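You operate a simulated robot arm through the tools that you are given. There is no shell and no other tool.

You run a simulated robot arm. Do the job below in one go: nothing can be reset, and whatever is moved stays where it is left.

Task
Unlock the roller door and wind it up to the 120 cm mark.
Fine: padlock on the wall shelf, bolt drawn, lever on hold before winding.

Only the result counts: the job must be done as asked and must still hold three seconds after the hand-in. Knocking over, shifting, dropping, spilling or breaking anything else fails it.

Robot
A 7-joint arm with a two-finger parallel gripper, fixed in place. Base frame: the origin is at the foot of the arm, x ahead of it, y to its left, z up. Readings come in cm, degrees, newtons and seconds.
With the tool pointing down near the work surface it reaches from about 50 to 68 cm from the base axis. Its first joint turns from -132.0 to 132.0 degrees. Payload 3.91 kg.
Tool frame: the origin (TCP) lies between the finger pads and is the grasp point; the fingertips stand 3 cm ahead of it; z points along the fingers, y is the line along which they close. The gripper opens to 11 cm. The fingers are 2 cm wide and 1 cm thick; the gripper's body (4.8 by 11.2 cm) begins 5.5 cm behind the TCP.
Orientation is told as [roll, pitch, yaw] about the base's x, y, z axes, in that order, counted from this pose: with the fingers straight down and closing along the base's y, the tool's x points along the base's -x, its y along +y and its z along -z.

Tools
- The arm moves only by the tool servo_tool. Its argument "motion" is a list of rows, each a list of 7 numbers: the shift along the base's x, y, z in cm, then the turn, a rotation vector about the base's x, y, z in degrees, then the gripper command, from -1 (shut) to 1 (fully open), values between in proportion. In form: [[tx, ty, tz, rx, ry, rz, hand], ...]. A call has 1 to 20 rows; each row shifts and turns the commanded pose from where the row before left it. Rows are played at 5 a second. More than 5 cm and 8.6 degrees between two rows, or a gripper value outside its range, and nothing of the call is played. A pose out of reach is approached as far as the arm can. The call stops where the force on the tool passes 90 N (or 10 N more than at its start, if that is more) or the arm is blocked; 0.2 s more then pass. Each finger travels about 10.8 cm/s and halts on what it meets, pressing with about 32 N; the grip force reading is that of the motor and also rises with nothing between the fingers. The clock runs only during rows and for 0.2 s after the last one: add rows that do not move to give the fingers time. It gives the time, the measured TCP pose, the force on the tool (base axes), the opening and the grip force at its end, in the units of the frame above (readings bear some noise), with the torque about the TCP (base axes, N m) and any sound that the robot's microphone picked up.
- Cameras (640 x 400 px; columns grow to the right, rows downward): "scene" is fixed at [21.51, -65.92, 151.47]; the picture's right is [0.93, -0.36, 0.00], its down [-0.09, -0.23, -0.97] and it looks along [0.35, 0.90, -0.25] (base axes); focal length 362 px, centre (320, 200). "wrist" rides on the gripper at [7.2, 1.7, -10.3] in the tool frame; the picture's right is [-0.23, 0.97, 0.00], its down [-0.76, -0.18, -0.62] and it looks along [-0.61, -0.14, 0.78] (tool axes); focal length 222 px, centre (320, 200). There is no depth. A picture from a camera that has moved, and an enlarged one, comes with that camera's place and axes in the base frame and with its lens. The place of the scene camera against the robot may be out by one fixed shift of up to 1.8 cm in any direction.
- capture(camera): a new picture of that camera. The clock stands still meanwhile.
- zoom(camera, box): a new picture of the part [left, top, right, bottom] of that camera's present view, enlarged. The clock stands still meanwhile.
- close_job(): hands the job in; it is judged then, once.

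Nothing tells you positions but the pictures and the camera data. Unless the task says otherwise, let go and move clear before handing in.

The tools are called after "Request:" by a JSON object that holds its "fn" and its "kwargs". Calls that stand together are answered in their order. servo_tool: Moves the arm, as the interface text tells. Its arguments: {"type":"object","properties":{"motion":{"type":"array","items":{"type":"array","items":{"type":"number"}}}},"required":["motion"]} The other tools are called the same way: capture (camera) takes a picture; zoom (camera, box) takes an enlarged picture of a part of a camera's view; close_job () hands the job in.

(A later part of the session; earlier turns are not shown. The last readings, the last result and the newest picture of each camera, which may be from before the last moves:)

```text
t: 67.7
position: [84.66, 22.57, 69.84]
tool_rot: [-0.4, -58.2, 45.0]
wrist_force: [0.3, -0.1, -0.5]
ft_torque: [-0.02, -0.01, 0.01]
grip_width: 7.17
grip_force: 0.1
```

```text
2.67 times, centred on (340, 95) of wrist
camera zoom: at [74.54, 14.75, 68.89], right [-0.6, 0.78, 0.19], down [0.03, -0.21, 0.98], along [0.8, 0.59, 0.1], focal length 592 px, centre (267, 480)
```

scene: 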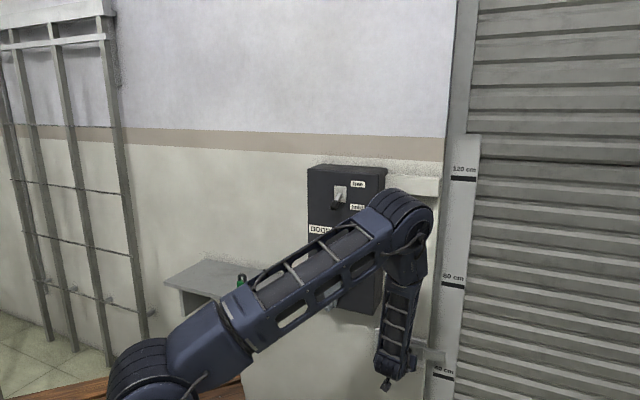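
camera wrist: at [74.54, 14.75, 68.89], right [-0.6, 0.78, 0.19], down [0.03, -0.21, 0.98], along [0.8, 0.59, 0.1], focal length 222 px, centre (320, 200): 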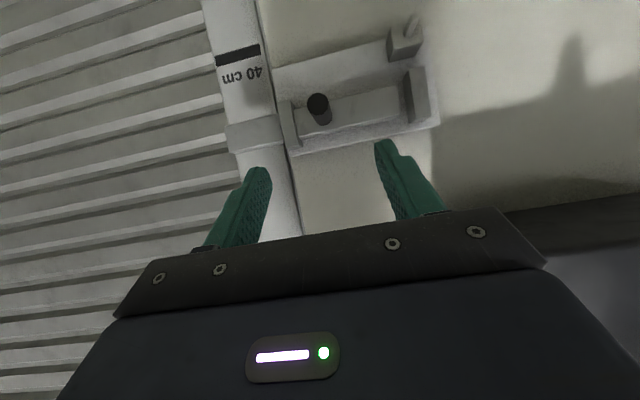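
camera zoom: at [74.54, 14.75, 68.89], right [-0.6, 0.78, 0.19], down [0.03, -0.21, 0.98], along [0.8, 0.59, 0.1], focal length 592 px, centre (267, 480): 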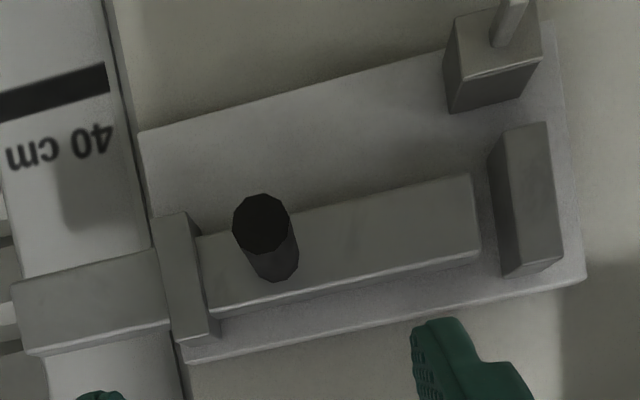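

I'll bring the fingers around the knob (opening ~4.5 cm) and grip it.

Request:
{"fn": "servo_tool", "kwargs": {"motion": [[0, 0, -1.1, 0, 0, 0, -0.18], [1.45, 1.42, -1.26, 0, 0, 0, -0.18], [1.45, 1.42, -1.26, 0, 0, 0, -0.18], [1.45, 1.42, -1.26, 0, 0, 0, -0.18], [1.45, 1.42, -1.26, 0, 0, 0, -0.18], [1.45, 1.42, -1.26, 0, 0, 0, -0.18], [0, 0, 0, 0, 0, 0, -0.18]]}}

Request:
{"fn": "capture", "kwargs": {"camera": "wrist"}}

Request:
{"fn": "zoom", "kwargs": {"camera": "scene", "box": [362, 310, 490, 390]}}

```text
t: 69.3
position: [92.01, 29.59, 62.21]
tool_rot: [-0.3, -58.2, 45.1]
wrist_force: [-0.3, -0.6, -0.2]
ft_torque: [-0.02, -0.01, 0.04]
grip_width: 4.52
grip_force: 0.0
```

```text
taken
camera wrist: at [81.83, 21.84, 61.4], right [-0.6, 0.78, 0.19], down [0.03, -0.21, 0.98], along [0.8, 0.59, 0.1], focal length 222 px, centre (320, 200)
```

wrist: 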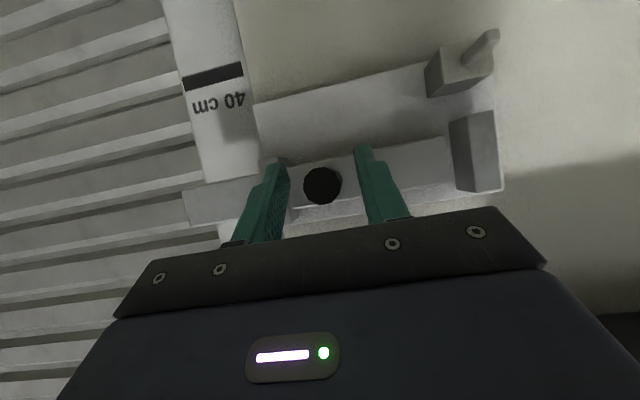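

```text
5.00 times, centred on (426, 350) of scene
camera zoom: at [21.51, -65.92, 151.47], right [0.93, -0.36, 0.0], down [-0.09, -0.23, -0.97], along [0.35, 0.9, -0.25], focal length 1812 px, centre (-210, -550)
```

zoom: 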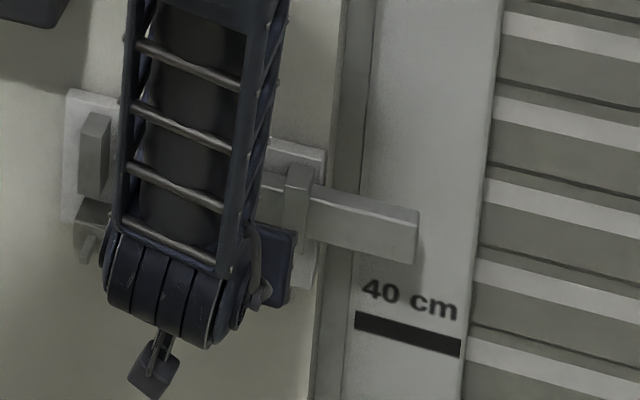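

The knob sits centred between the fingers. Gripping it and starting to slide left.

Request:
{"fn": "servo_tool", "kwargs": {"motion": [[0, 0, 0, 0, 0, 0, -0.6], [0, 0, 0, 0, 0, 0, -1], [0, 0, 0, 0, 0, 0, -1], [-0.4, 0.4, 0, 0, 0, 0, -1], [-0.4, 0.4, 0, 0, 0, 0, -1], [-0.4, 0.4, 0, 0, 0, 0, -1]]}}

Request:
{"fn": "capture", "kwargs": {"camera": "wrist"}}

```text
t: 70.7
position: [90.85, 30.79, 62.05]
tool_rot: [-0.3, -58.2, 45.1]
wrist_force: [6.3, 3.0, -5.9]
ft_torque: [0.22, -0.1, 0.12]
grip_width: 2.17
grip_force: 45.4
```

```text
taken
camera wrist: at [80.68, 22.98, 61.4], right [-0.6, 0.78, 0.19], down [0.03, -0.21, 0.98], along [0.8, 0.59, 0.1], focal length 222 px, centre (320, 200)
```

wrist: 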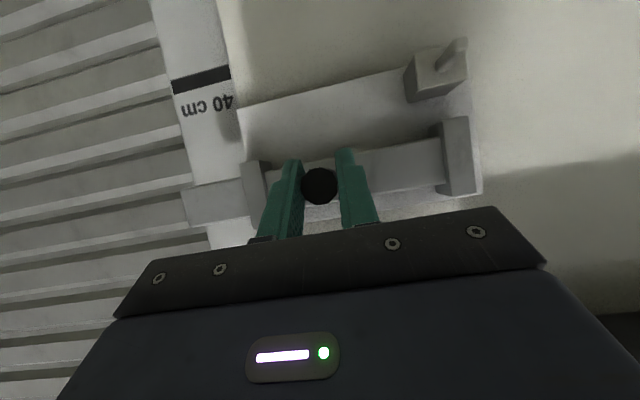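

The bolt is sliding. Continuing to the left.

Request:
{"fn": "servo_tool", "kwargs": {"motion": [[-0.5, 0.5, 0, 0, 0, 0, -1], [-0.5, 0.5, 0, 0, 0, 0, -1], [-0.5, 0.5, 0, 0, 0, 0, -1], [-0.5, 0.5, 0, 0, 0, 0, -1], [-0.5, 0.5, 0, 0, 0, 0, -1], [-0.5, 0.5, 0, 0, 0, 0, -1]]}}

Request:
{"fn": "capture", "kwargs": {"camera": "wrist"}}

Request:
{"fn": "zoom", "kwargs": {"camera": "scene", "box": [362, 310, 490, 390]}}

```text
t: 72.1
position: [87.78, 33.78, 62.11]
tool_rot: [-0.3, -58.1, 45.0]
wrist_force: [5.6, 2.6, -3.7]
ft_torque: [0.53, -0.3, 0.05]
grip_width: 2.16
grip_force: 45.1
```

```text
taken
camera wrist: at [77.65, 26.0, 61.41], right [-0.6, 0.78, 0.19], down [0.03, -0.21, 0.98], along [0.8, 0.59, 0.1], focal length 222 px, centre (320, 200)
```

wrist: 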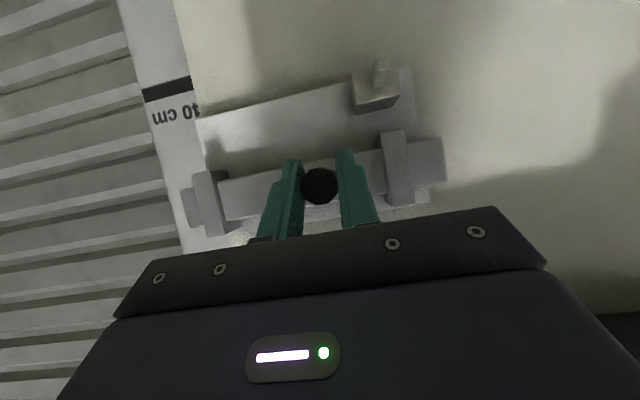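

```text
5.00 times, centred on (426, 350) of scene
camera zoom: at [21.51, -65.92, 151.47], right [0.93, -0.36, 0.0], down [-0.09, -0.23, -0.97], along [0.35, 0.9, -0.25], focal length 1812 px, centre (-210, -550)
```

zoom: 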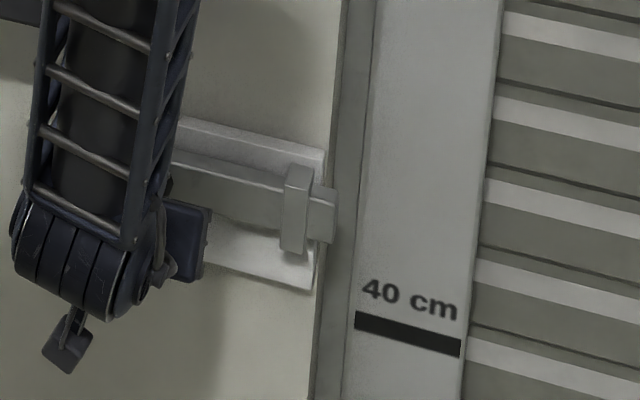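

Nearly out of the door guide. Continuing gently to its stop.

Request:
{"fn": "servo_tool", "kwargs": {"motion": [[-0.35, 0.35, 0, 0, 0, 0, -1], [-0.35, 0.35, 0, 0, 0, 0, -1], [-0.35, 0.35, 0, 0, 0, 0, -1], [-0.35, 0.35, 0, 0, 0, 0, -1]]}}

Request:
{"fn": "capture", "kwargs": {"camera": "wrist"}}

Request:
{"fn": "zoom", "kwargs": {"camera": "scene", "box": [362, 310, 490, 390]}}

```text
t: 73.1
position: [86.91, 34.69, 62.26]
tool_rot: [-0.5, -58.2, 45.0]
wrist_force: [50.1, -21.1, -10.9]
ft_torque: [-0.38, 0.2, 0.33]
grip_width: 2.16
grip_force: 45.1
```

```text
taken
camera wrist: at [76.7, 26.96, 61.39], right [-0.6, 0.78, 0.19], down [0.03, -0.21, 0.98], along [0.8, 0.59, 0.11], focal length 222 px, centre (320, 200)
```

wrist: 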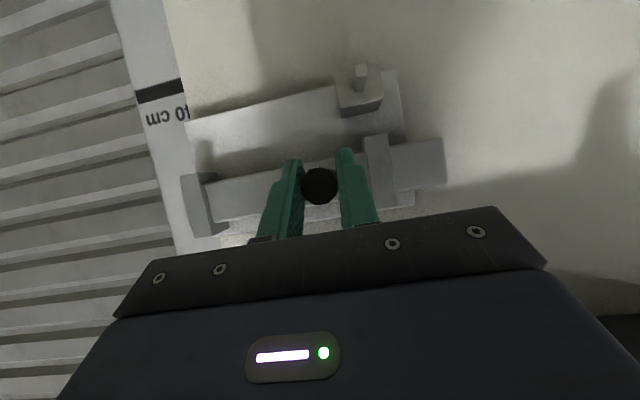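

```text
5.00 times, centred on (426, 350) of scene
camera zoom: at [21.51, -65.92, 151.47], right [0.93, -0.36, 0.0], down [-0.09, -0.23, -0.97], along [0.35, 0.9, -0.25], focal length 1812 px, centre (-210, -550)
```

zoom: 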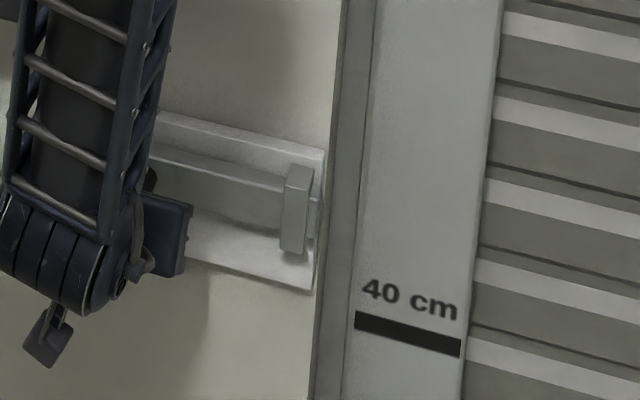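

About 50 N at 7.2 cm of travel; I'm not sure whether that is the bolt's stop or my finger touching the left bracket. I'll release, back off and look.

Request:
{"fn": "servo_tool", "kwargs": {"motion": [[0.25, -0.25, 0, 0, 0, 0, -1], [0, 0, 0, 0, 0, 0, -0.45], [0, 0, 0, 0, 0, 0, -0.45], [-1.2, -1.2, 0.9, 0, 0, 0, -0.45], [-1.5, -1.5, 1.3, 0, 0, 0, -0.45], [-1.5, -1.5, 1.3, 0, 0, 0, -0.45], [-1.5, -1.5, 1.3, 0, 0, 0, -0.45], [0, 0, 0, 0, 0, 0, -0.45]]}}

Request:
{"fn": "capture", "kwargs": {"camera": "wrist"}}

Request:
{"fn": "zoom", "kwargs": {"camera": "wrist", "box": [180, 20, 420, 170]}}

Request:
{"fn": "zoom", "kwargs": {"camera": "scene", "box": [352, 310, 480, 390]}}

```text
t: 74.9
position: [81.0, 29.13, 67.03]
tool_rot: [-0.2, -58.3, 45.1]
wrist_force: [0.8, 0.6, -0.6]
ft_torque: [-0.02, -0.01, 0.03]
grip_width: 3.03
grip_force: 0.0
```

```text
taken
camera wrist: at [70.88, 21.32, 66.2], right [-0.6, 0.78, 0.19], down [0.03, -0.21, 0.98], along [0.8, 0.59, 0.1], focal length 222 px, centre (320, 200)
```

wrist: 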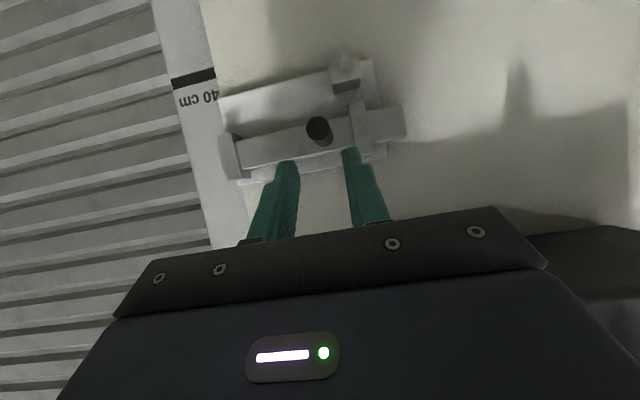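

```text
2.67 times, centred on (300, 95) of wrist
camera zoom: at [70.88, 21.32, 66.2], right [-0.6, 0.78, 0.19], down [0.03, -0.21, 0.98], along [0.8, 0.59, 0.1], focal length 592 px, centre (373, 480)
```

zoom: 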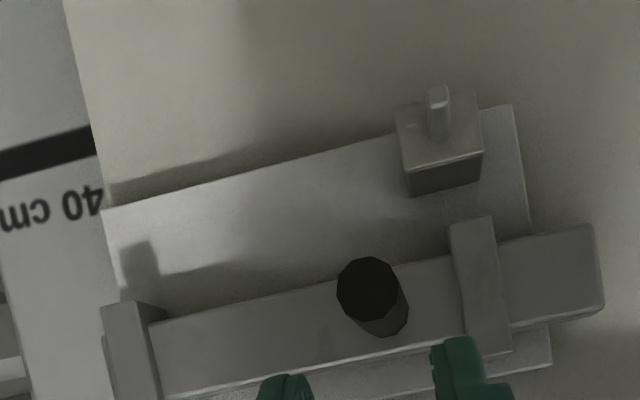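

```text
5.00 times, centred on (416, 350) of scene
camera zoom: at [21.51, -65.92, 151.47], right [0.93, -0.36, 0.0], down [-0.09, -0.23, -0.97], along [0.35, 0.9, -0.25], focal length 1812 px, centre (-160, -550)
```

zoom: 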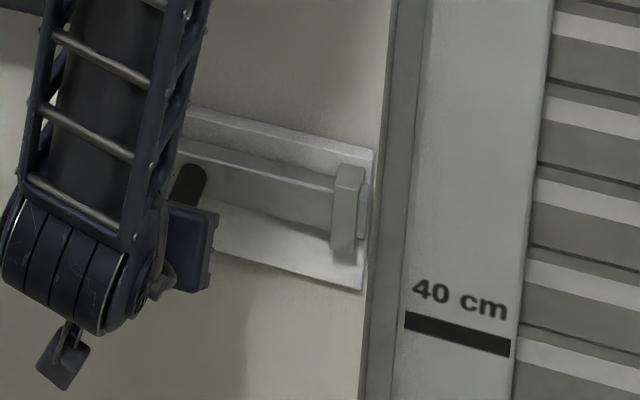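

There's still a gap left of the knob, so I'll test by pushing the knob from its right side with closed fingers.

Request:
{"fn": "servo_tool", "kwargs": {"motion": [[1.25, -1.25, 0, 0, 0, 0, -1], [1.25, -1.25, 0, 0, 0, 0, -1], [0, 0, 0, 0, 0, 0, -1], [1.4, 1.4, -1.2, 0, 0, 0, -1], [1.4, 1.4, -1.2, 0, 0, 0, -1], [1.4, 1.4, -1.2, 0, 0, 0, -1], [1.5, 1.5, -1.2, 0, 0, 0, -1], [0, 0, 0, 0, 0, 0, -1]]}}

Request:
{"fn": "capture", "kwargs": {"camera": "wrist"}}

```text
t: 76.7
position: [89.26, 32.45, 62.05]
tool_rot: [-0.3, -58.2, 45.2]
wrist_force: [0.1, 0.2, 0.0]
ft_torque: [0.04, 0.02, 0.0]
grip_width: 0.01
grip_force: 31.8
```

```text
taken
camera wrist: at [79.03, 24.7, 61.39], right [-0.6, 0.78, 0.19], down [0.03, -0.21, 0.98], along [0.8, 0.59, 0.1], focal length 222 px, centre (320, 200)
```

wrist: 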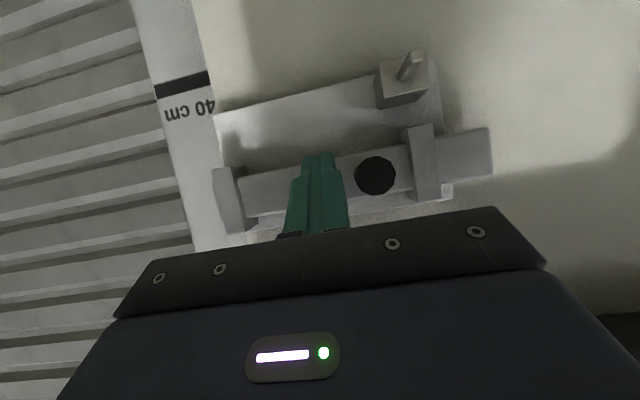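

Fingers are right of the knob. Pushing left until resistance.

Request:
{"fn": "servo_tool", "kwargs": {"motion": [[-0.4, 0.4, 0, 0, 0, 0, -1], [-0.4, 0.4, 0, 0, 0, 0, -1], [-0.3, 0.3, 0, 0, 0, 0, -1], [-0.2, 0.2, 0, 0, 0, 0, -1], [-0.2, 0.2, 0, 0, 0, 0, -1], [-0.2, 0.2, 0, 0, 0, 0, -1]]}}

Request:
{"fn": "capture", "kwargs": {"camera": "wrist"}}

```text
t: 77.8
position: [88.71, 32.9, 62.35]
tool_rot: [-1.3, -58.3, 45.0]
wrist_force: [5.1, -6.4, -0.7]
ft_torque: [-0.01, -0.02, 0.0]
grip_width: 0.0
grip_force: 32.1
stopped in row 5: the force on the tool passed its limit at 94 N (the readings are from after the stop); the commanded pose is now the measured one
```

```text
taken
camera wrist: at [78.35, 25.21, 61.49], right [-0.59, 0.78, 0.18], down [0.02, -0.21, 0.98], along [0.81, 0.58, 0.11], focal length 222 px, centre (320, 200)
```

wrist: 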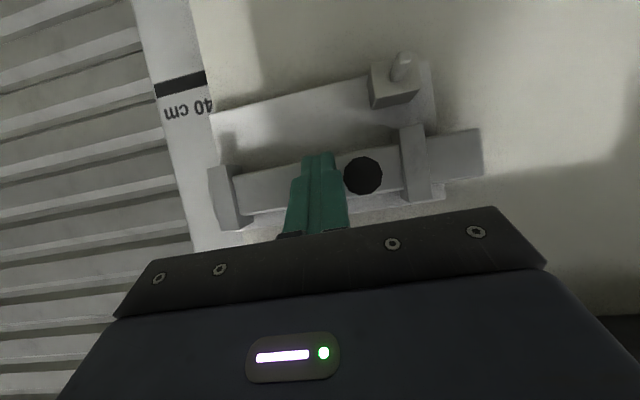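

94 N without any movement: the bolt is against its own stop, fully drawn. Now I'll retract and go in front of the crank handle.

Request:
{"fn": "servo_tool", "kwargs": {"motion": [[0.3, -0.3, 0, 0, 0, 0, -1], [-1.5, -1.5, 1.3, 0.5, 0.5, 0, -1], [-1.5, -1.5, 1.3, 0, 0, 0, -1], [-2, -2, 2, 0, 0, 0, -0.3], [-2, -2, 3, 0, 0, 0, 0], [-2, -2, 3, 0, 0, 0, 0], [-1.8, 0.5, 3, 0, 0, 0, 0], [-2.5, 2.5, 2.5, 0, 0, 0, 0], [-2.5, 2.5, 2.5, 0, 0, 0, 0], [-2.5, 2.5, 2, 0, 0, 0, 0], [-2.5, 2.5, 2, 0, 0, 0, 0], [-2, 2, 0, 0, 0, 0, 0], [0, 0, 0, 0, 0, 0, 0]]}}

Request:
{"fn": "capture", "kwargs": {"camera": "wrist"}}

Request:
{"fn": "capture", "kwargs": {"camera": "scene"}}

```text
t: 80.6
position: [66.07, 36.34, 84.89]
tool_rot: [0.2, -58.2, 43.9]
wrist_force: [0.1, -0.9, 0.4]
ft_torque: [-0.01, 0.02, 0.03]
grip_width: 5.5
grip_force: 0.1
```

```text
taken
camera wrist: at [55.79, 28.62, 84.12], right [-0.59, 0.78, 0.2], down [0.03, -0.22, 0.97], along [0.81, 0.58, 0.11], focal length 222 px, centre (320, 200)
```

wrist: 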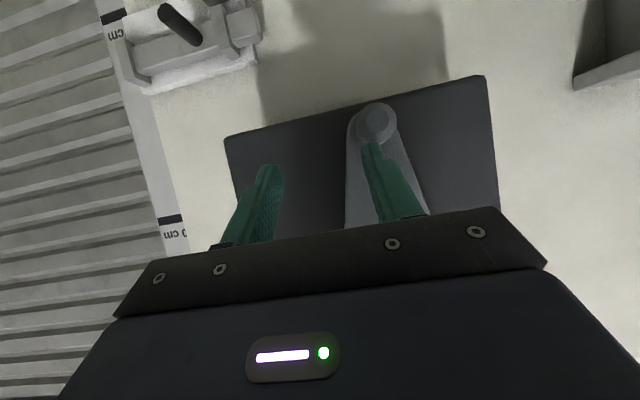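

```text
taken
```

scene: 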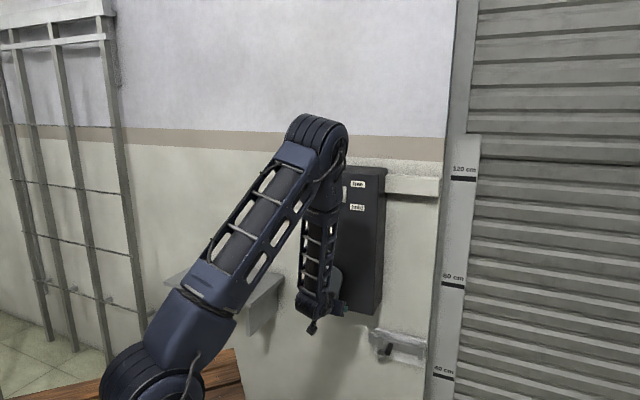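

I'm a bit close to the handle. Backing off 6 cm and looking at the crank properly.

Request:
{"fn": "servo_tool", "kwargs": {"motion": [[-2, -2, 0.5, 0, 0, 0, 0], [-2, -2, 0.5, 0, 0, 0, 0], [-1.5, 0.5, 2, 0, 0, 0.9, 0], [-1.5, 1.2, 2, 0, 0, 0, 0], [0, 0, 0, 0, 0, 0, 0]]}}

Request:
{"fn": "capture", "kwargs": {"camera": "wrist"}}

Request:
{"fn": "zoom", "kwargs": {"camera": "wrist", "box": [220, 40, 460, 190]}}

```text
t: 81.8
position: [59.01, 33.93, 89.88]
tool_rot: [0.2, -58.4, 44.8]
wrist_force: [-0.6, -0.7, -0.5]
ft_torque: [-0.01, 0.01, 0.04]
grip_width: 5.5
grip_force: 0.0
```

```text
taken
camera wrist: at [48.92, 26.04, 89.17], right [-0.6, 0.77, 0.2], down [0.03, -0.22, 0.97], along [0.8, 0.6, 0.11], focal length 222 px, centre (320, 200)
```

wrist: 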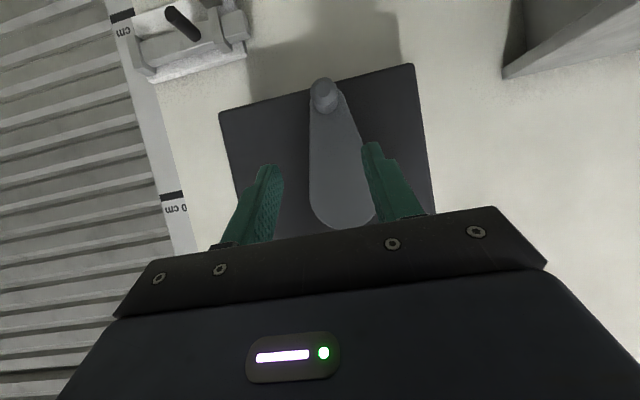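

```text
2.67 times, centred on (340, 115) of wrist
camera zoom: at [48.92, 26.04, 89.17], right [-0.6, 0.77, 0.2], down [0.03, -0.22, 0.97], along [0.8, 0.6, 0.11], focal length 592 px, centre (267, 427)
```

zoom: 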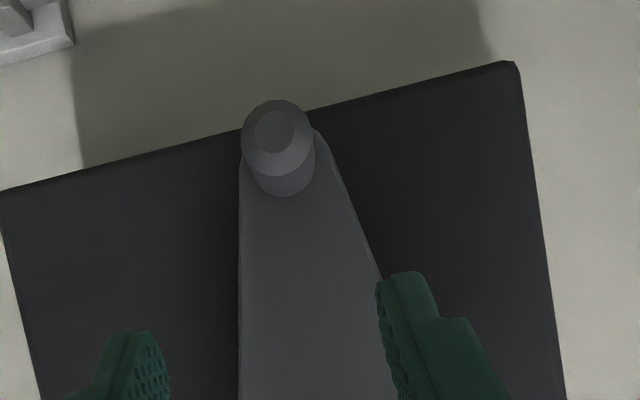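

Crank: hub ≈[68.5, 43.9, 92.6], pin axis directly below at z≈81.6, radius ≈11 cm, pin from d≈75 to 79.5. I'll slide the fingers around the pin.

Request:
{"fn": "servo_tool", "kwargs": {"motion": [[-0.4, 0.4, -1.3, 0, 0, 0, 0], [1.43, 1.43, -1.26, 0, 0, 0, 0], [1.43, 1.43, -1.26, 0, 0, 0, 0], [1.43, 1.43, -1.26, 0, 0, 0, 0], [1.43, 1.43, -1.26, 0, 0, 0, 0], [1.43, 1.43, -1.26, 0, 0, 0, 0], [0, 0, 0, 0, 0, 0, 0]]}}

Request:
{"fn": "capture", "kwargs": {"camera": "wrist"}}

Request:
{"fn": "capture", "kwargs": {"camera": "scene"}}

```text
t: 83.4
position: [65.71, 41.4, 82.28]
tool_rot: [0.2, -58.3, 44.7]
wrist_force: [0.2, 0.3, 0.5]
ft_torque: [0.0, -0.02, 0.02]
grip_width: 5.49
grip_force: 0.0
```

```text
taken
camera wrist: at [55.69, 33.57, 81.54], right [-0.6, 0.77, 0.2], down [0.03, -0.22, 0.97], along [0.8, 0.6, 0.11], focal length 222 px, centre (320, 200)
```

wrist: 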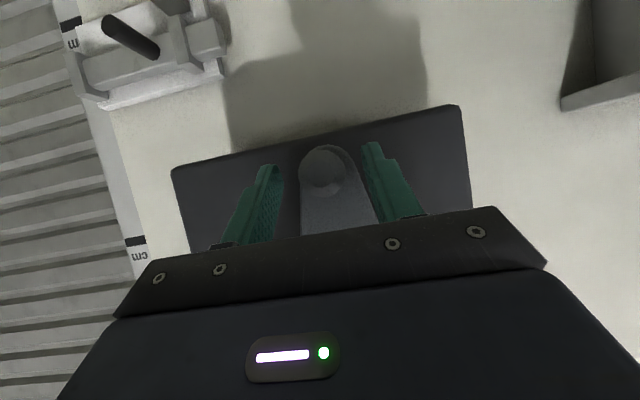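

```text
taken
```

scene: 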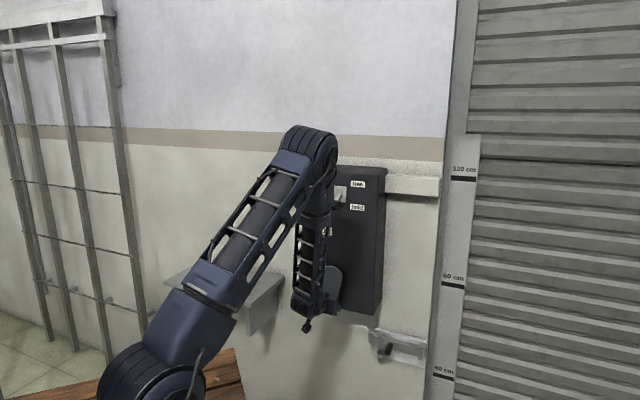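

The pin is centred at the TCP. Gripping.

Request:
{"fn": "servo_tool", "kwargs": {"motion": [[0, 0, 0, 0, 0, 0, -0.4], [0, 0, 0, 0, 0, 0, -0.8], [0, 0, 0, 0, 0, 0, -1], [0, 0, 0, 0, 0, 0, -1]]}}

Request:
{"fn": "zoom", "kwargs": {"camera": "wrist", "box": [240, 120, 400, 220]}}

Request:
{"fn": "zoom", "kwargs": {"camera": "scene", "box": [280, 250, 408, 330]}}

```text
t: 84.4
position: [65.6, 41.54, 82.31]
tool_rot: [0.3, -58.3, 45.0]
wrist_force: [-21.1, 33.4, -8.3]
ft_torque: [0.14, 0.13, 1.31]
grip_width: 4.07
grip_force: 45.0
```

```text
4.00 times, centred on (320, 170) of wrist
camera zoom: at [55.52, 33.73, 81.55], right [-0.61, 0.77, 0.2], down [0.04, -0.22, 0.98], along [0.79, 0.6, 0.11], focal length 888 px, centre (320, 320)
```

zoom: 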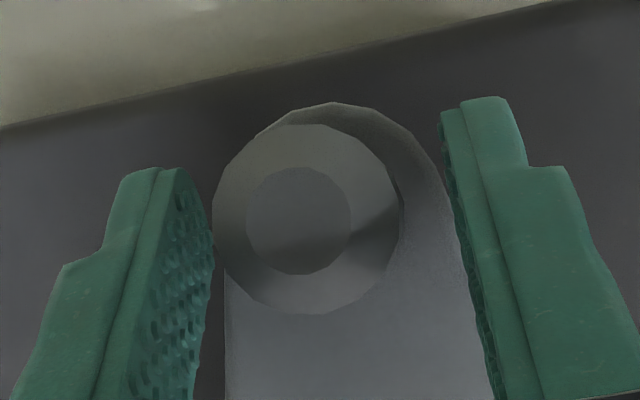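

```text
5.00 times, centred on (344, 290) of scene
camera zoom: at [21.51, -65.92, 151.47], right [0.93, -0.36, 0.0], down [-0.09, -0.23, -0.97], along [0.35, 0.9, -0.25], focal length 1812 px, centre (200, -250)
```

zoom: 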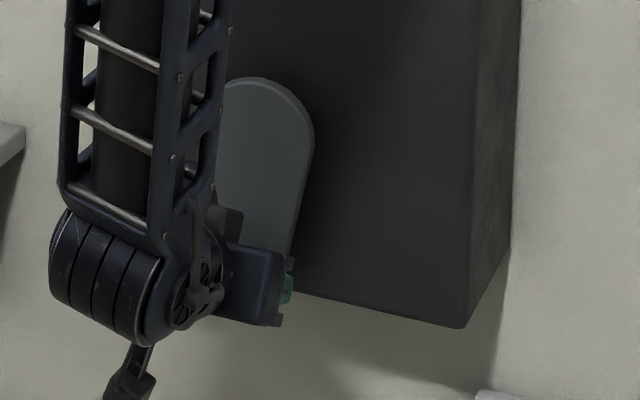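

The grip width of 4.07 cm and a sideways force say one fingertip is on the crank arm edge: I'm too deep. I'll open, back out 1.6 cm and regrip only the pin.

Request:
{"fn": "servo_tool", "kwargs": {"motion": [[0, 0, 0, 0, 0, 0, -0.1], [0, 0, 0, 0, 0, 0, 0], [-0.6, -0.6, 0, 0, 0, 0, 0], [-0.55, -0.55, 0, 0, 0, 0, 0], [0, 0, 0, 0, 0, 0, 0]]}}

Request:
{"fn": "zoom", "kwargs": {"camera": "wrist", "box": [240, 120, 400, 220]}}

```text
t: 85.6
position: [64.68, 40.26, 82.27]
tool_rot: [0.2, -58.4, 44.7]
wrist_force: [0.1, 0.0, 0.3]
ft_torque: [0.0, 0.01, 0.01]
grip_width: 5.51
grip_force: 0.0
```

```text
4.00 times, centred on (320, 170) of wrist
camera zoom: at [54.52, 32.44, 81.54], right [-0.6, 0.77, 0.2], down [0.03, -0.22, 0.97], along [0.8, 0.6, 0.11], focal length 888 px, centre (320, 320)
```

zoom: 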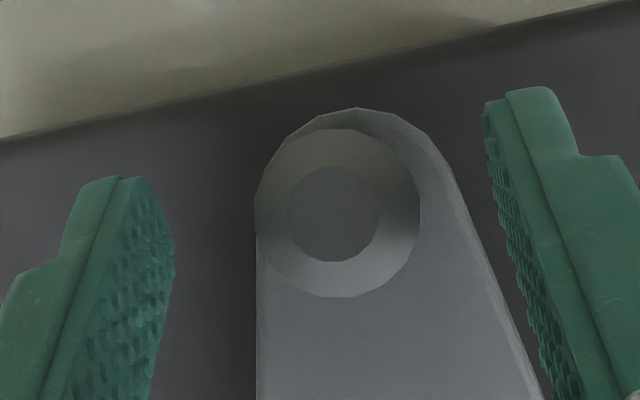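

Now only the pin is ahead. Small alignment, then grip.

Request:
{"fn": "servo_tool", "kwargs": {"motion": [[-0.15, 0.2, 0.2, 0, 0, 0, 0], [0, 0, 0, 0, 0, 0, -0.4], [0, 0, 0, 0, 0, 0, -0.8], [0, 0, 0, 0, 0, 0, -1], [0, 0, 0, 0, 0, 0, -1]]}}

Request:
{"fn": "zoom", "kwargs": {"camera": "wrist", "box": [240, 120, 400, 220]}}

```text
t: 86.8
position: [64.35, 40.48, 82.52]
tool_rot: [0.2, -58.3, 44.9]
wrist_force: [-0.2, 1.3, -1.3]
ft_torque: [-0.01, -0.02, 0.66]
grip_width: 2.55
grip_force: 44.8
```

```text
4.00 times, centred on (320, 170) of wrist
camera zoom: at [54.33, 32.65, 81.73], right [-0.6, 0.77, 0.2], down [0.03, -0.22, 0.97], along [0.8, 0.6, 0.11], focal length 888 px, centre (320, 320)
```

zoom: 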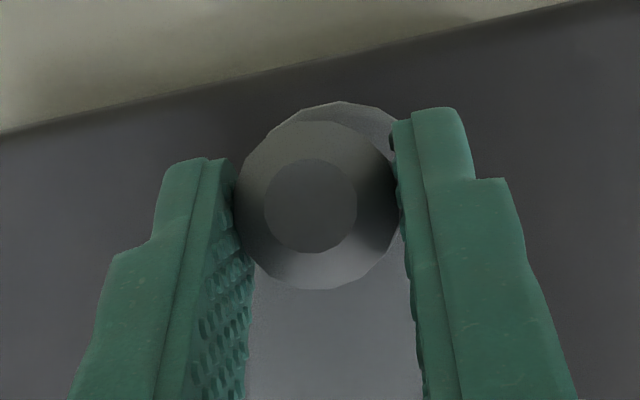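

Pin gripped (2.55 cm). I'll try a small turn to the left (clockwise as seen from the front) and watch the force and the door edge.

Request:
{"fn": "servo_tool", "kwargs": {"motion": [[-0.45, 0.45, 0.02, 0, 0, 0, -1], [-0.45, 0.45, 0.06, 0, 0, 0, -1], [-0.45, 0.45, 0.1, 0, 0, 0, -1]]}}

Request:
{"fn": "capture", "kwargs": {"camera": "wrist"}}

Request:
{"fn": "zoom", "kwargs": {"camera": "scene", "box": [420, 300, 580, 400]}}

```text
t: 87.6
position: [63.1, 41.77, 82.56]
tool_rot: [0.1, -58.3, 44.8]
wrist_force: [14.8, -10.9, -11.0]
ft_torque: [-0.15, 0.13, 0.22]
grip_width: 2.52
grip_force: 45.1
```

```text
taken
camera wrist: at [53.01, 33.96, 81.85], right [-0.6, 0.77, 0.2], down [0.04, -0.22, 0.98], along [0.8, 0.6, 0.1], focal length 222 px, centre (320, 200)
```

wrist: 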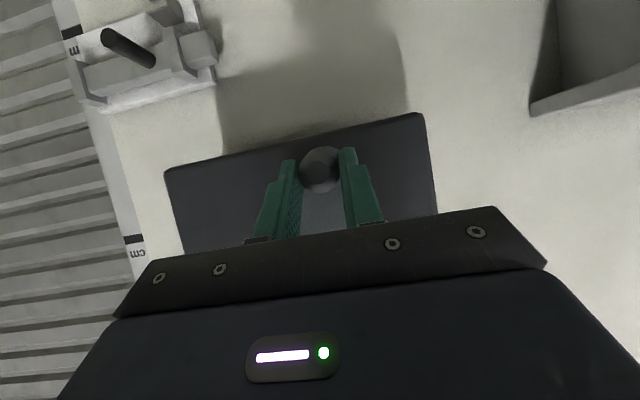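

```text
4.00 times, centred on (500, 350) of scene
camera zoom: at [21.51, -65.92, 151.47], right [0.93, -0.36, 0.0], down [-0.09, -0.23, -0.97], along [0.35, 0.9, -0.25], focal length 1450 px, centre (-400, -400)
```

zoom: 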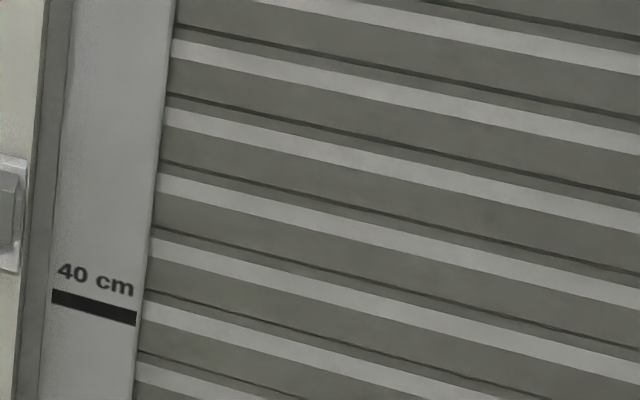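

It turns under about 18 N, and the slats seem to have crept up. I'll continue clockwise to about 40° and compare.

Request:
{"fn": "servo_tool", "kwargs": {"motion": [[-1.18, 1.18, 0.55, 0, 0, 0, -1], [-1.23, 1.23, 0.81, 0, 0, 0, -1], [-1.12, 1.12, 1.11, 0, 0, 0, -1]]}}

Request:
{"fn": "capture", "kwargs": {"camera": "wrist"}}

Request:
{"fn": "zoom", "kwargs": {"camera": "scene", "box": [420, 300, 580, 400]}}

```text
t: 88.4
position: [59.51, 45.45, 85.26]
tool_rot: [0.2, -58.6, 44.9]
wrist_force: [6.1, -8.6, 1.5]
ft_torque: [-0.17, -0.68, -0.76]
grip_width: 2.53
grip_force: 45.0
```

```text
taken
camera wrist: at [49.34, 37.6, 84.44], right [-0.61, 0.77, 0.2], down [0.03, -0.22, 0.97], along [0.79, 0.6, 0.11], focal length 222 px, centre (320, 200)
```

wrist: 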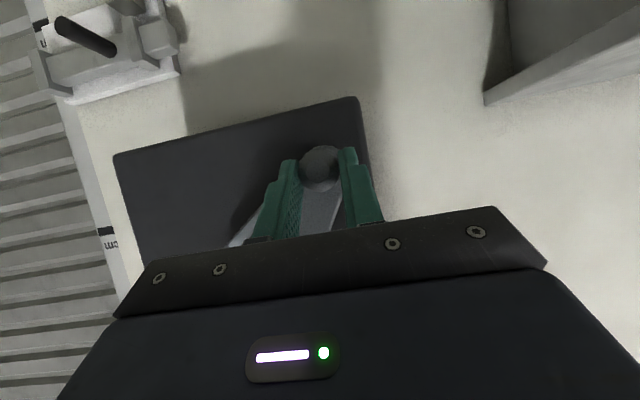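

```text
4.00 times, centred on (500, 350) of scene
camera zoom: at [21.51, -65.92, 151.47], right [0.93, -0.36, 0.0], down [-0.09, -0.23, -0.97], along [0.35, 0.9, -0.25], focal length 1450 px, centre (-400, -400)
```

zoom: 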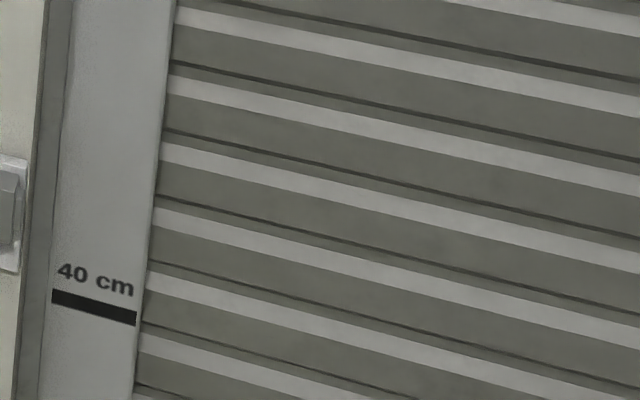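

Slats shifted consistently with going up (about 3 cm per 30°). Continuing clockwise to 90°.

Request:
{"fn": "servo_tool", "kwargs": {"motion": [[-0.85, 0.85, 1.2, 0, 0, 0, -1], [-0.785, 0.785, 1.58, 0, 0, 0, -1], [-0.573, 0.573, 1.74, 0, 0, 0, -1], [-0.354, 0.354, 1.86, 0, 0, 0, -1], [-0.12, 0.12, 1.92, 0, 0, 0, -1]]}}

Request:
{"fn": "capture", "kwargs": {"camera": "wrist"}}

Request:
{"fn": "zoom", "kwargs": {"camera": "scene", "box": [420, 300, 580, 400]}}

```text
t: 89.6
position: [57.08, 47.87, 93.38]
tool_rot: [0.3, -58.4, 44.7]
wrist_force: [25.1, -37.1, -12.5]
ft_torque: [0.19, -1.0, -0.21]
grip_width: 2.47
grip_force: 45.7
```

```text
taken
camera wrist: at [46.84, 40.08, 92.63], right [-0.6, 0.77, 0.2], down [0.03, -0.22, 0.97], along [0.8, 0.59, 0.11], focal length 222 px, centre (320, 200)
```

wrist: 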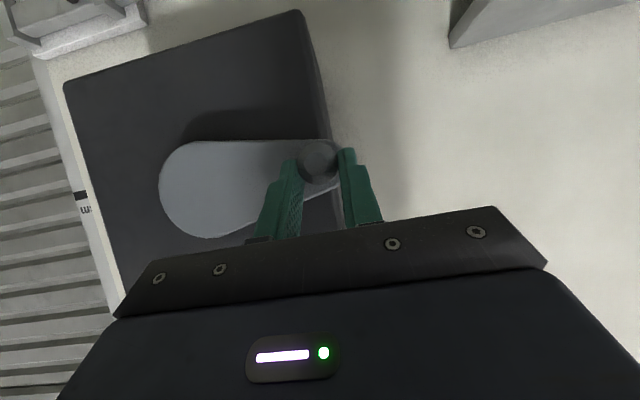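

```text
4.00 times, centred on (500, 350) of scene
camera zoom: at [21.51, -65.92, 151.47], right [0.93, -0.36, 0.0], down [-0.09, -0.23, -0.97], along [0.35, 0.9, -0.25], focal length 1450 px, centre (-400, -400)
```

zoom: 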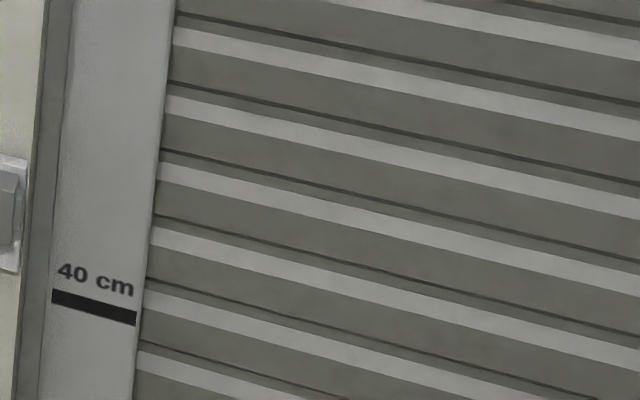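

The door is going up, roughly 0.1 cm per degree. There's about 44 N radial load, so my circle is slightly off; I'll shift 0.4 cm toward the hub and read the force again.

Request:
{"fn": "servo_tool", "kwargs": {"motion": [[0.28, -0.28, 0, 0, 0, 0, -1], [0, 0, 0, 0, 0, 0, -1]]}}

```text
t: 90.2
position: [57.0, 47.93, 93.48]
tool_rot: [0.4, -58.3, 45.0]
wrist_force: [5.8, -15.7, -13.3]
ft_torque: [-0.22, 0.19, -0.69]
grip_width: 2.47
grip_force: 44.8
```

The true centre is about 0.25 cm farther right than assumed (s≈17.4, R≈11). Continuing the circle from 90° to 140°.

Request:
{"fn": "servo_tool", "kwargs": {"motion": [[0.12, -0.12, 1.91, 0, 0, 0, -1], [0.346, -0.346, 1.85, 0, 0, 0, -1], [0.573, -0.573, 1.74, 0, 0, 0, -1], [0.778, -0.778, 1.57, 0, 0, 0, -1], [0.962, -0.962, 1.36, 0, 0, 0, -1]]}}

Request:
{"fn": "capture", "kwargs": {"camera": "wrist"}}

Request:
{"fn": "zoom", "kwargs": {"camera": "scene", "box": [420, 300, 580, 400]}}

```text
t: 91.4
position: [59.66, 45.35, 102.37]
tool_rot: [0.0, -59.0, 45.2]
wrist_force: [-52.9, 8.8, 33.6]
ft_torque: [1.22, 0.52, 1.1]
grip_width: 2.53
grip_force: 44.8
```

```text
taken
camera wrist: at [49.59, 37.45, 101.5], right [-0.61, 0.77, 0.19], down [0.03, -0.22, 0.97], along [0.79, 0.6, 0.12], focal length 222 px, centre (320, 200)
```

wrist: 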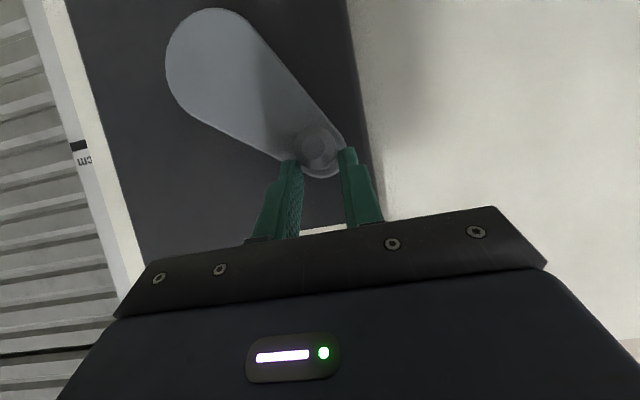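

```text
4.00 times, centred on (500, 350) of scene
camera zoom: at [21.51, -65.92, 151.47], right [0.93, -0.36, 0.0], down [-0.09, -0.23, -0.97], along [0.35, 0.9, -0.25], focal length 1450 px, centre (-400, -400)
```

zoom: 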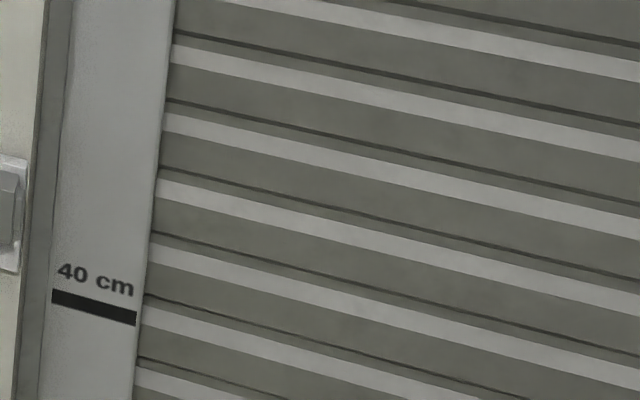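

Force shows the real radius is nearer 11.5 cm (centre s≈17.8, z≈93.95 in TCP terms). Continuing from 140° to 180° with the corrected circle.

Request:
{"fn": "servo_tool", "kwargs": {"motion": [[0.6, -0.6, 1.4, 0, 0, 0, -1], [0.6, -0.6, 0.6, 0, 0, 0, -1], [1.15, -1.15, 0.85, 0, 0, 0, -1], [1.36, -1.36, 0.52, 0, 0, 0, -1], [1.41, -1.41, 0.17, 0, 0, 0, -1]]}}

Request:
{"fn": "capture", "kwargs": {"camera": "wrist"}}

Request:
{"fn": "capture", "kwargs": {"camera": "scene"}}

```text
t: 92.6
position: [65.36, 39.6, 105.82]
tool_rot: [0.1, -58.8, 44.7]
wrist_force: [9.6, -4.3, 55.2]
ft_torque: [0.92, -1.27, -0.22]
grip_width: 1.33
grip_force: 44.8
```

```text
taken
camera wrist: at [55.23, 31.86, 104.98], right [-0.6, 0.78, 0.19], down [0.03, -0.22, 0.97], along [0.8, 0.59, 0.11], focal length 222 px, centre (320, 200)
```

wrist: 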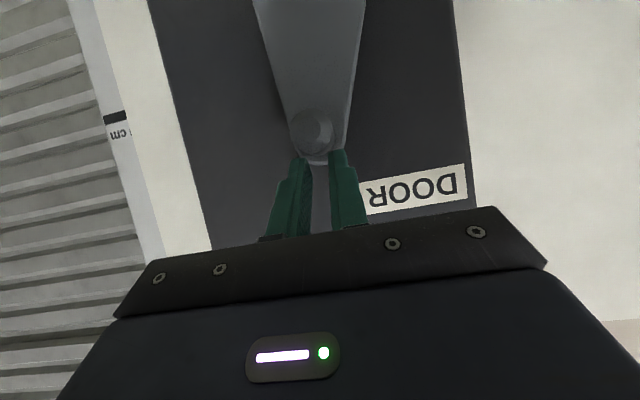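

```text
taken
```

scene: 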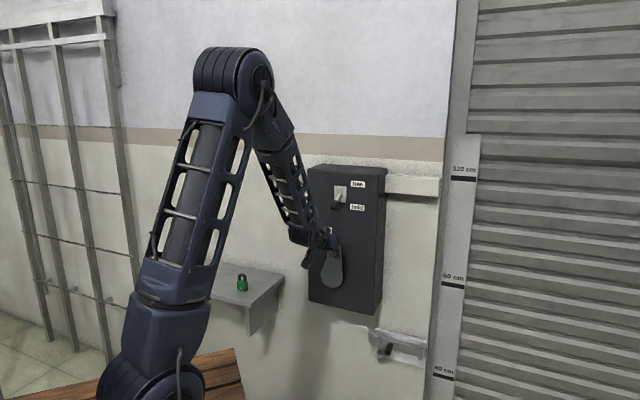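

The pin slipped toward the edge of the pads (width 1.33), so the radius is nearer 11 cm after all. The door should hold with the lever on "hold"; I'll open, re-centre on the pin at the top and regrip.

Request:
{"fn": "servo_tool", "kwargs": {"motion": [[0, 0, 0, 0, 0, 0, -0.3], [0, 0, 0, 0, 0, 0, 0], [0, 0, 0, 0, 0, 0, 0]]}}

Request:
{"fn": "zoom", "kwargs": {"camera": "wrist", "box": [240, 90, 400, 190]}}

Request:
{"fn": "zoom", "kwargs": {"camera": "scene", "box": [420, 300, 580, 400]}}

```text
t: 93.4
position: [65.09, 39.88, 105.38]
tool_rot: [0.2, -58.3, 44.9]
wrist_force: [0.2, -0.8, -0.2]
ft_torque: [0.02, 0.0, 0.01]
grip_width: 5.49
grip_force: 0.1
```

```text
4.00 times, centred on (320, 140) of wrist
camera zoom: at [54.93, 32.02, 104.64], right [-0.6, 0.77, 0.2], down [0.04, -0.22, 0.98], along [0.8, 0.6, 0.1], focal length 888 px, centre (320, 440)
```

zoom: 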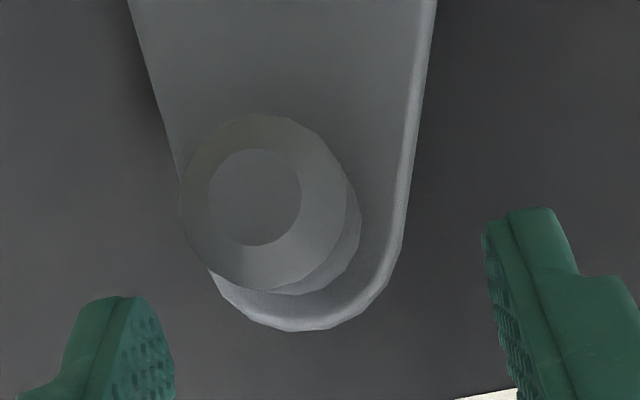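

```text
4.00 times, centred on (500, 350) of scene
camera zoom: at [21.51, -65.92, 151.47], right [0.93, -0.36, 0.0], down [-0.09, -0.23, -0.97], along [0.35, 0.9, -0.25], focal length 1450 px, centre (-400, -400)
```

zoom: 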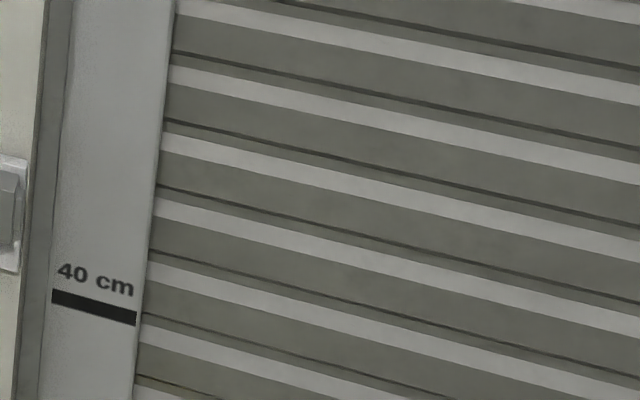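

The door held when released, and the crank is just past the top (~190°). From the pin's positions at bottom, left and top I get hub s≈16.9, z≈91.85, R≈10.4. Re-centring on the pin and regripping.

Request:
{"fn": "servo_tool", "kwargs": {"motion": [[0.38, -0.38, -1, 0, 0, 0, 0], [0.38, -0.38, -1.1, 0, 0, 0, 0], [0, 0, 0, 0, 0, 0, -0.4], [0, 0, 0, 0, 0, 0, -0.8], [0, 0, 0, 0, 0, 0, -1], [0, 0, 0, 0, 0, 0, -1]]}}

Request:
{"fn": "zoom", "kwargs": {"camera": "wrist", "box": [240, 110, 400, 210]}}

```text
t: 94.8
position: [65.71, 39.13, 103.28]
tool_rot: [0.3, -58.2, 44.9]
wrist_force: [-14.0, 15.1, -6.3]
ft_torque: [0.17, 0.23, 0.0]
grip_width: 2.53
grip_force: 44.9
```

```text
4.00 times, centred on (320, 160) of wrist
camera zoom: at [55.65, 31.35, 102.53], right [-0.6, 0.77, 0.19], down [0.04, -0.22, 0.98], along [0.8, 0.6, 0.1], focal length 888 px, centre (320, 360)
```

zoom: 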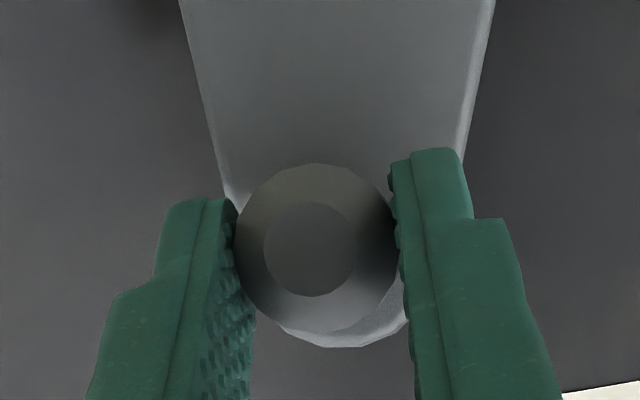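

Good grip again. Turning from 190° to 240°.

Request:
{"fn": "servo_tool", "kwargs": {"motion": [[1.1, -1.1, -0.5, 0, 0, 0, -1], [1.16, -1.16, -0.76, 0, 0, 0, -1], [1.05, -1.05, -1.04, 0, 0, 0, -1], [0.91, -0.91, -1.29, 0, 0, 0, -1], [0.735, -0.735, -1.48, 0, 0, 0, -1]]}}

Request:
{"fn": "zoom", "kwargs": {"camera": "wrist", "box": [200, 60, 440, 210]}}

Request:
{"fn": "zoom", "kwargs": {"camera": "scene", "box": [420, 300, 580, 400]}}

```text
t: 96.0
position: [70.84, 34.19, 98.19]
tool_rot: [0.3, -58.4, 44.9]
wrist_force: [-11.6, 19.6, 5.8]
ft_torque: [0.91, 0.04, 0.16]
grip_width: 2.49
grip_force: 44.9
```

```text
2.67 times, centred on (320, 135) of wrist
camera zoom: at [60.69, 26.32, 97.47], right [-0.6, 0.77, 0.19], down [0.03, -0.22, 0.98], along [0.8, 0.6, 0.11], focal length 592 px, centre (320, 373)
```

zoom: 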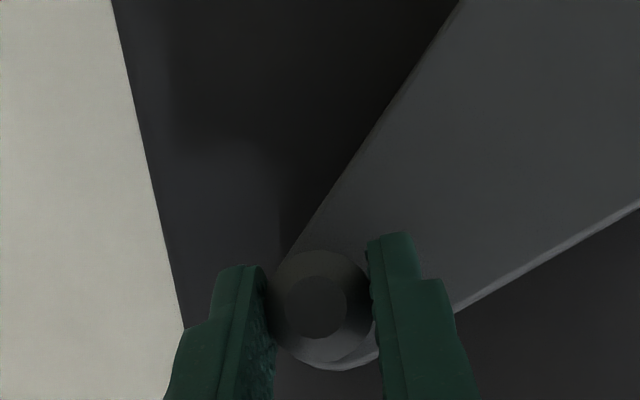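

```text
4.00 times, centred on (500, 350) of scene
camera zoom: at [21.51, -65.92, 151.47], right [0.93, -0.36, 0.0], down [-0.09, -0.23, -0.97], along [0.35, 0.9, -0.25], focal length 1450 px, centre (-400, -400)
```

zoom: 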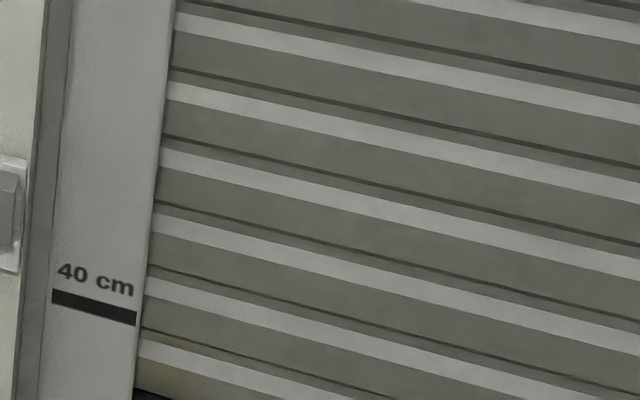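

The circle fits well now and the door's bottom edge is coming into view near the 40 cm mark. Turning 240° → 300°.

Request:
{"fn": "servo_tool", "kwargs": {"motion": [[0.537, -0.537, -1.64, 0, 0, 0, -1], [0.332, -0.332, -1.75, 0, 0, 0, -1], [0.113, -0.113, -1.81, 0, 0, 0, -1], [-0.113, 0.113, -1.81, 0, 0, 0, -1], [-0.332, 0.332, -1.75, 0, 0, 0, -1], [-0.537, 0.537, -1.64, 0, 0, 0, -1]]}}

Request:
{"fn": "zoom", "kwargs": {"camera": "wrist", "box": [200, 60, 440, 210]}}

Request:
{"fn": "zoom", "kwargs": {"camera": "scene", "box": [420, 300, 580, 400]}}

```text
t: 97.4
position: [71.29, 33.64, 87.52]
tool_rot: [0.2, -58.1, 44.3]
wrist_force: [45.2, -30.0, -13.9]
ft_torque: [-0.91, 0.83, -0.05]
grip_width: 2.58
grip_force: 44.7
```

```text
2.67 times, centred on (320, 135) of wrist
camera zoom: at [60.99, 25.95, 86.81], right [-0.6, 0.78, 0.19], down [0.04, -0.22, 0.98], along [0.8, 0.59, 0.1], focal length 592 px, centre (320, 373)
```

zoom: 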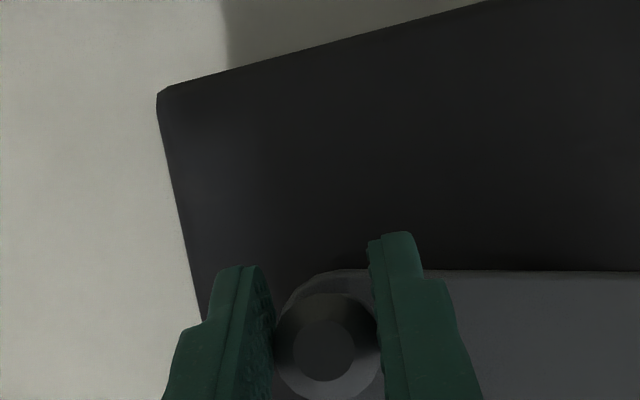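

```text
4.00 times, centred on (500, 350) of scene
camera zoom: at [21.51, -65.92, 151.47], right [0.93, -0.36, 0.0], down [-0.09, -0.23, -0.97], along [0.35, 0.9, -0.25], focal length 1450 px, centre (-400, -400)
```

zoom: 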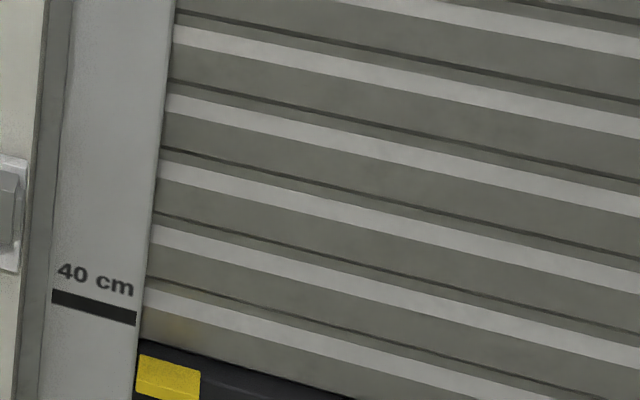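

The pin slid inside the pads on the vertical stretch (door now showing its yellow marker just below 40 cm). A more robust way is to push the pin around with closed fingers from behind; the ratchet holds in between. I'll release, back out, close, and position behind the pin.

Request:
{"fn": "servo_tool", "kwargs": {"motion": [[0, 0, 0, 0, 0, 0, -0.3], [0, 0, 0, 0, 0, 0, 0], [-1.1, -1.1, 0, 0, 0, 0, 0], [-1.1, -1.1, 0, 0, 0, 0, 0], [-1.1, -1.1, 0, 0, 0, 0, 0], [0, 0, 0, 0, 0, 0, 0]]}}

Request:
{"fn": "capture", "kwargs": {"camera": "wrist"}}

Request:
{"fn": "zoom", "kwargs": {"camera": "wrist", "box": [200, 60, 440, 210]}}

Request:
{"fn": "capture", "kwargs": {"camera": "scene"}}

```text
t: 98.8
position: [67.44, 30.77, 87.82]
tool_rot: [0.2, -58.4, 44.8]
wrist_force: [0.1, 0.4, 0.3]
ft_torque: [0.01, 0.01, 0.03]
grip_width: 5.48
grip_force: 0.0
```

```text
taken
camera wrist: at [57.33, 23.04, 87.05], right [-0.6, 0.77, 0.2], down [0.03, -0.22, 0.97], along [0.8, 0.6, 0.11], focal length 222 px, centre (320, 200)
```

wrist: 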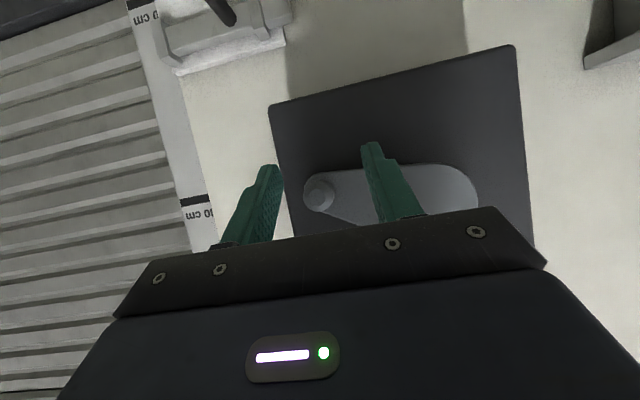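

```text
2.67 times, centred on (320, 135) of wrist
camera zoom: at [57.33, 23.04, 87.05], right [-0.6, 0.77, 0.2], down [0.03, -0.22, 0.97], along [0.8, 0.6, 0.11], focal length 592 px, centre (320, 373)
```

zoom: 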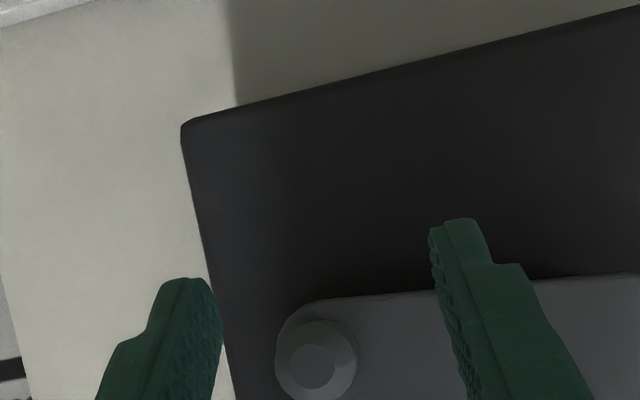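

```text
taken
```

scene: 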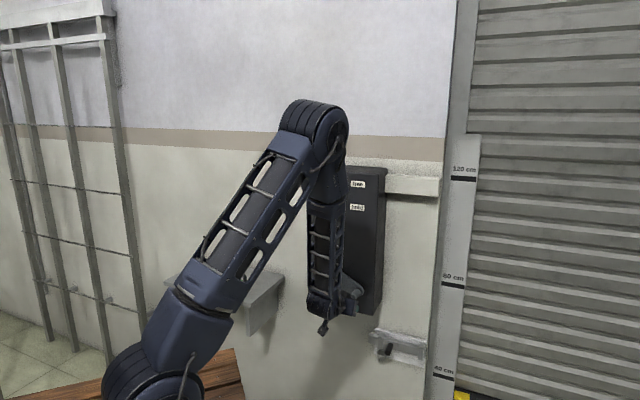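

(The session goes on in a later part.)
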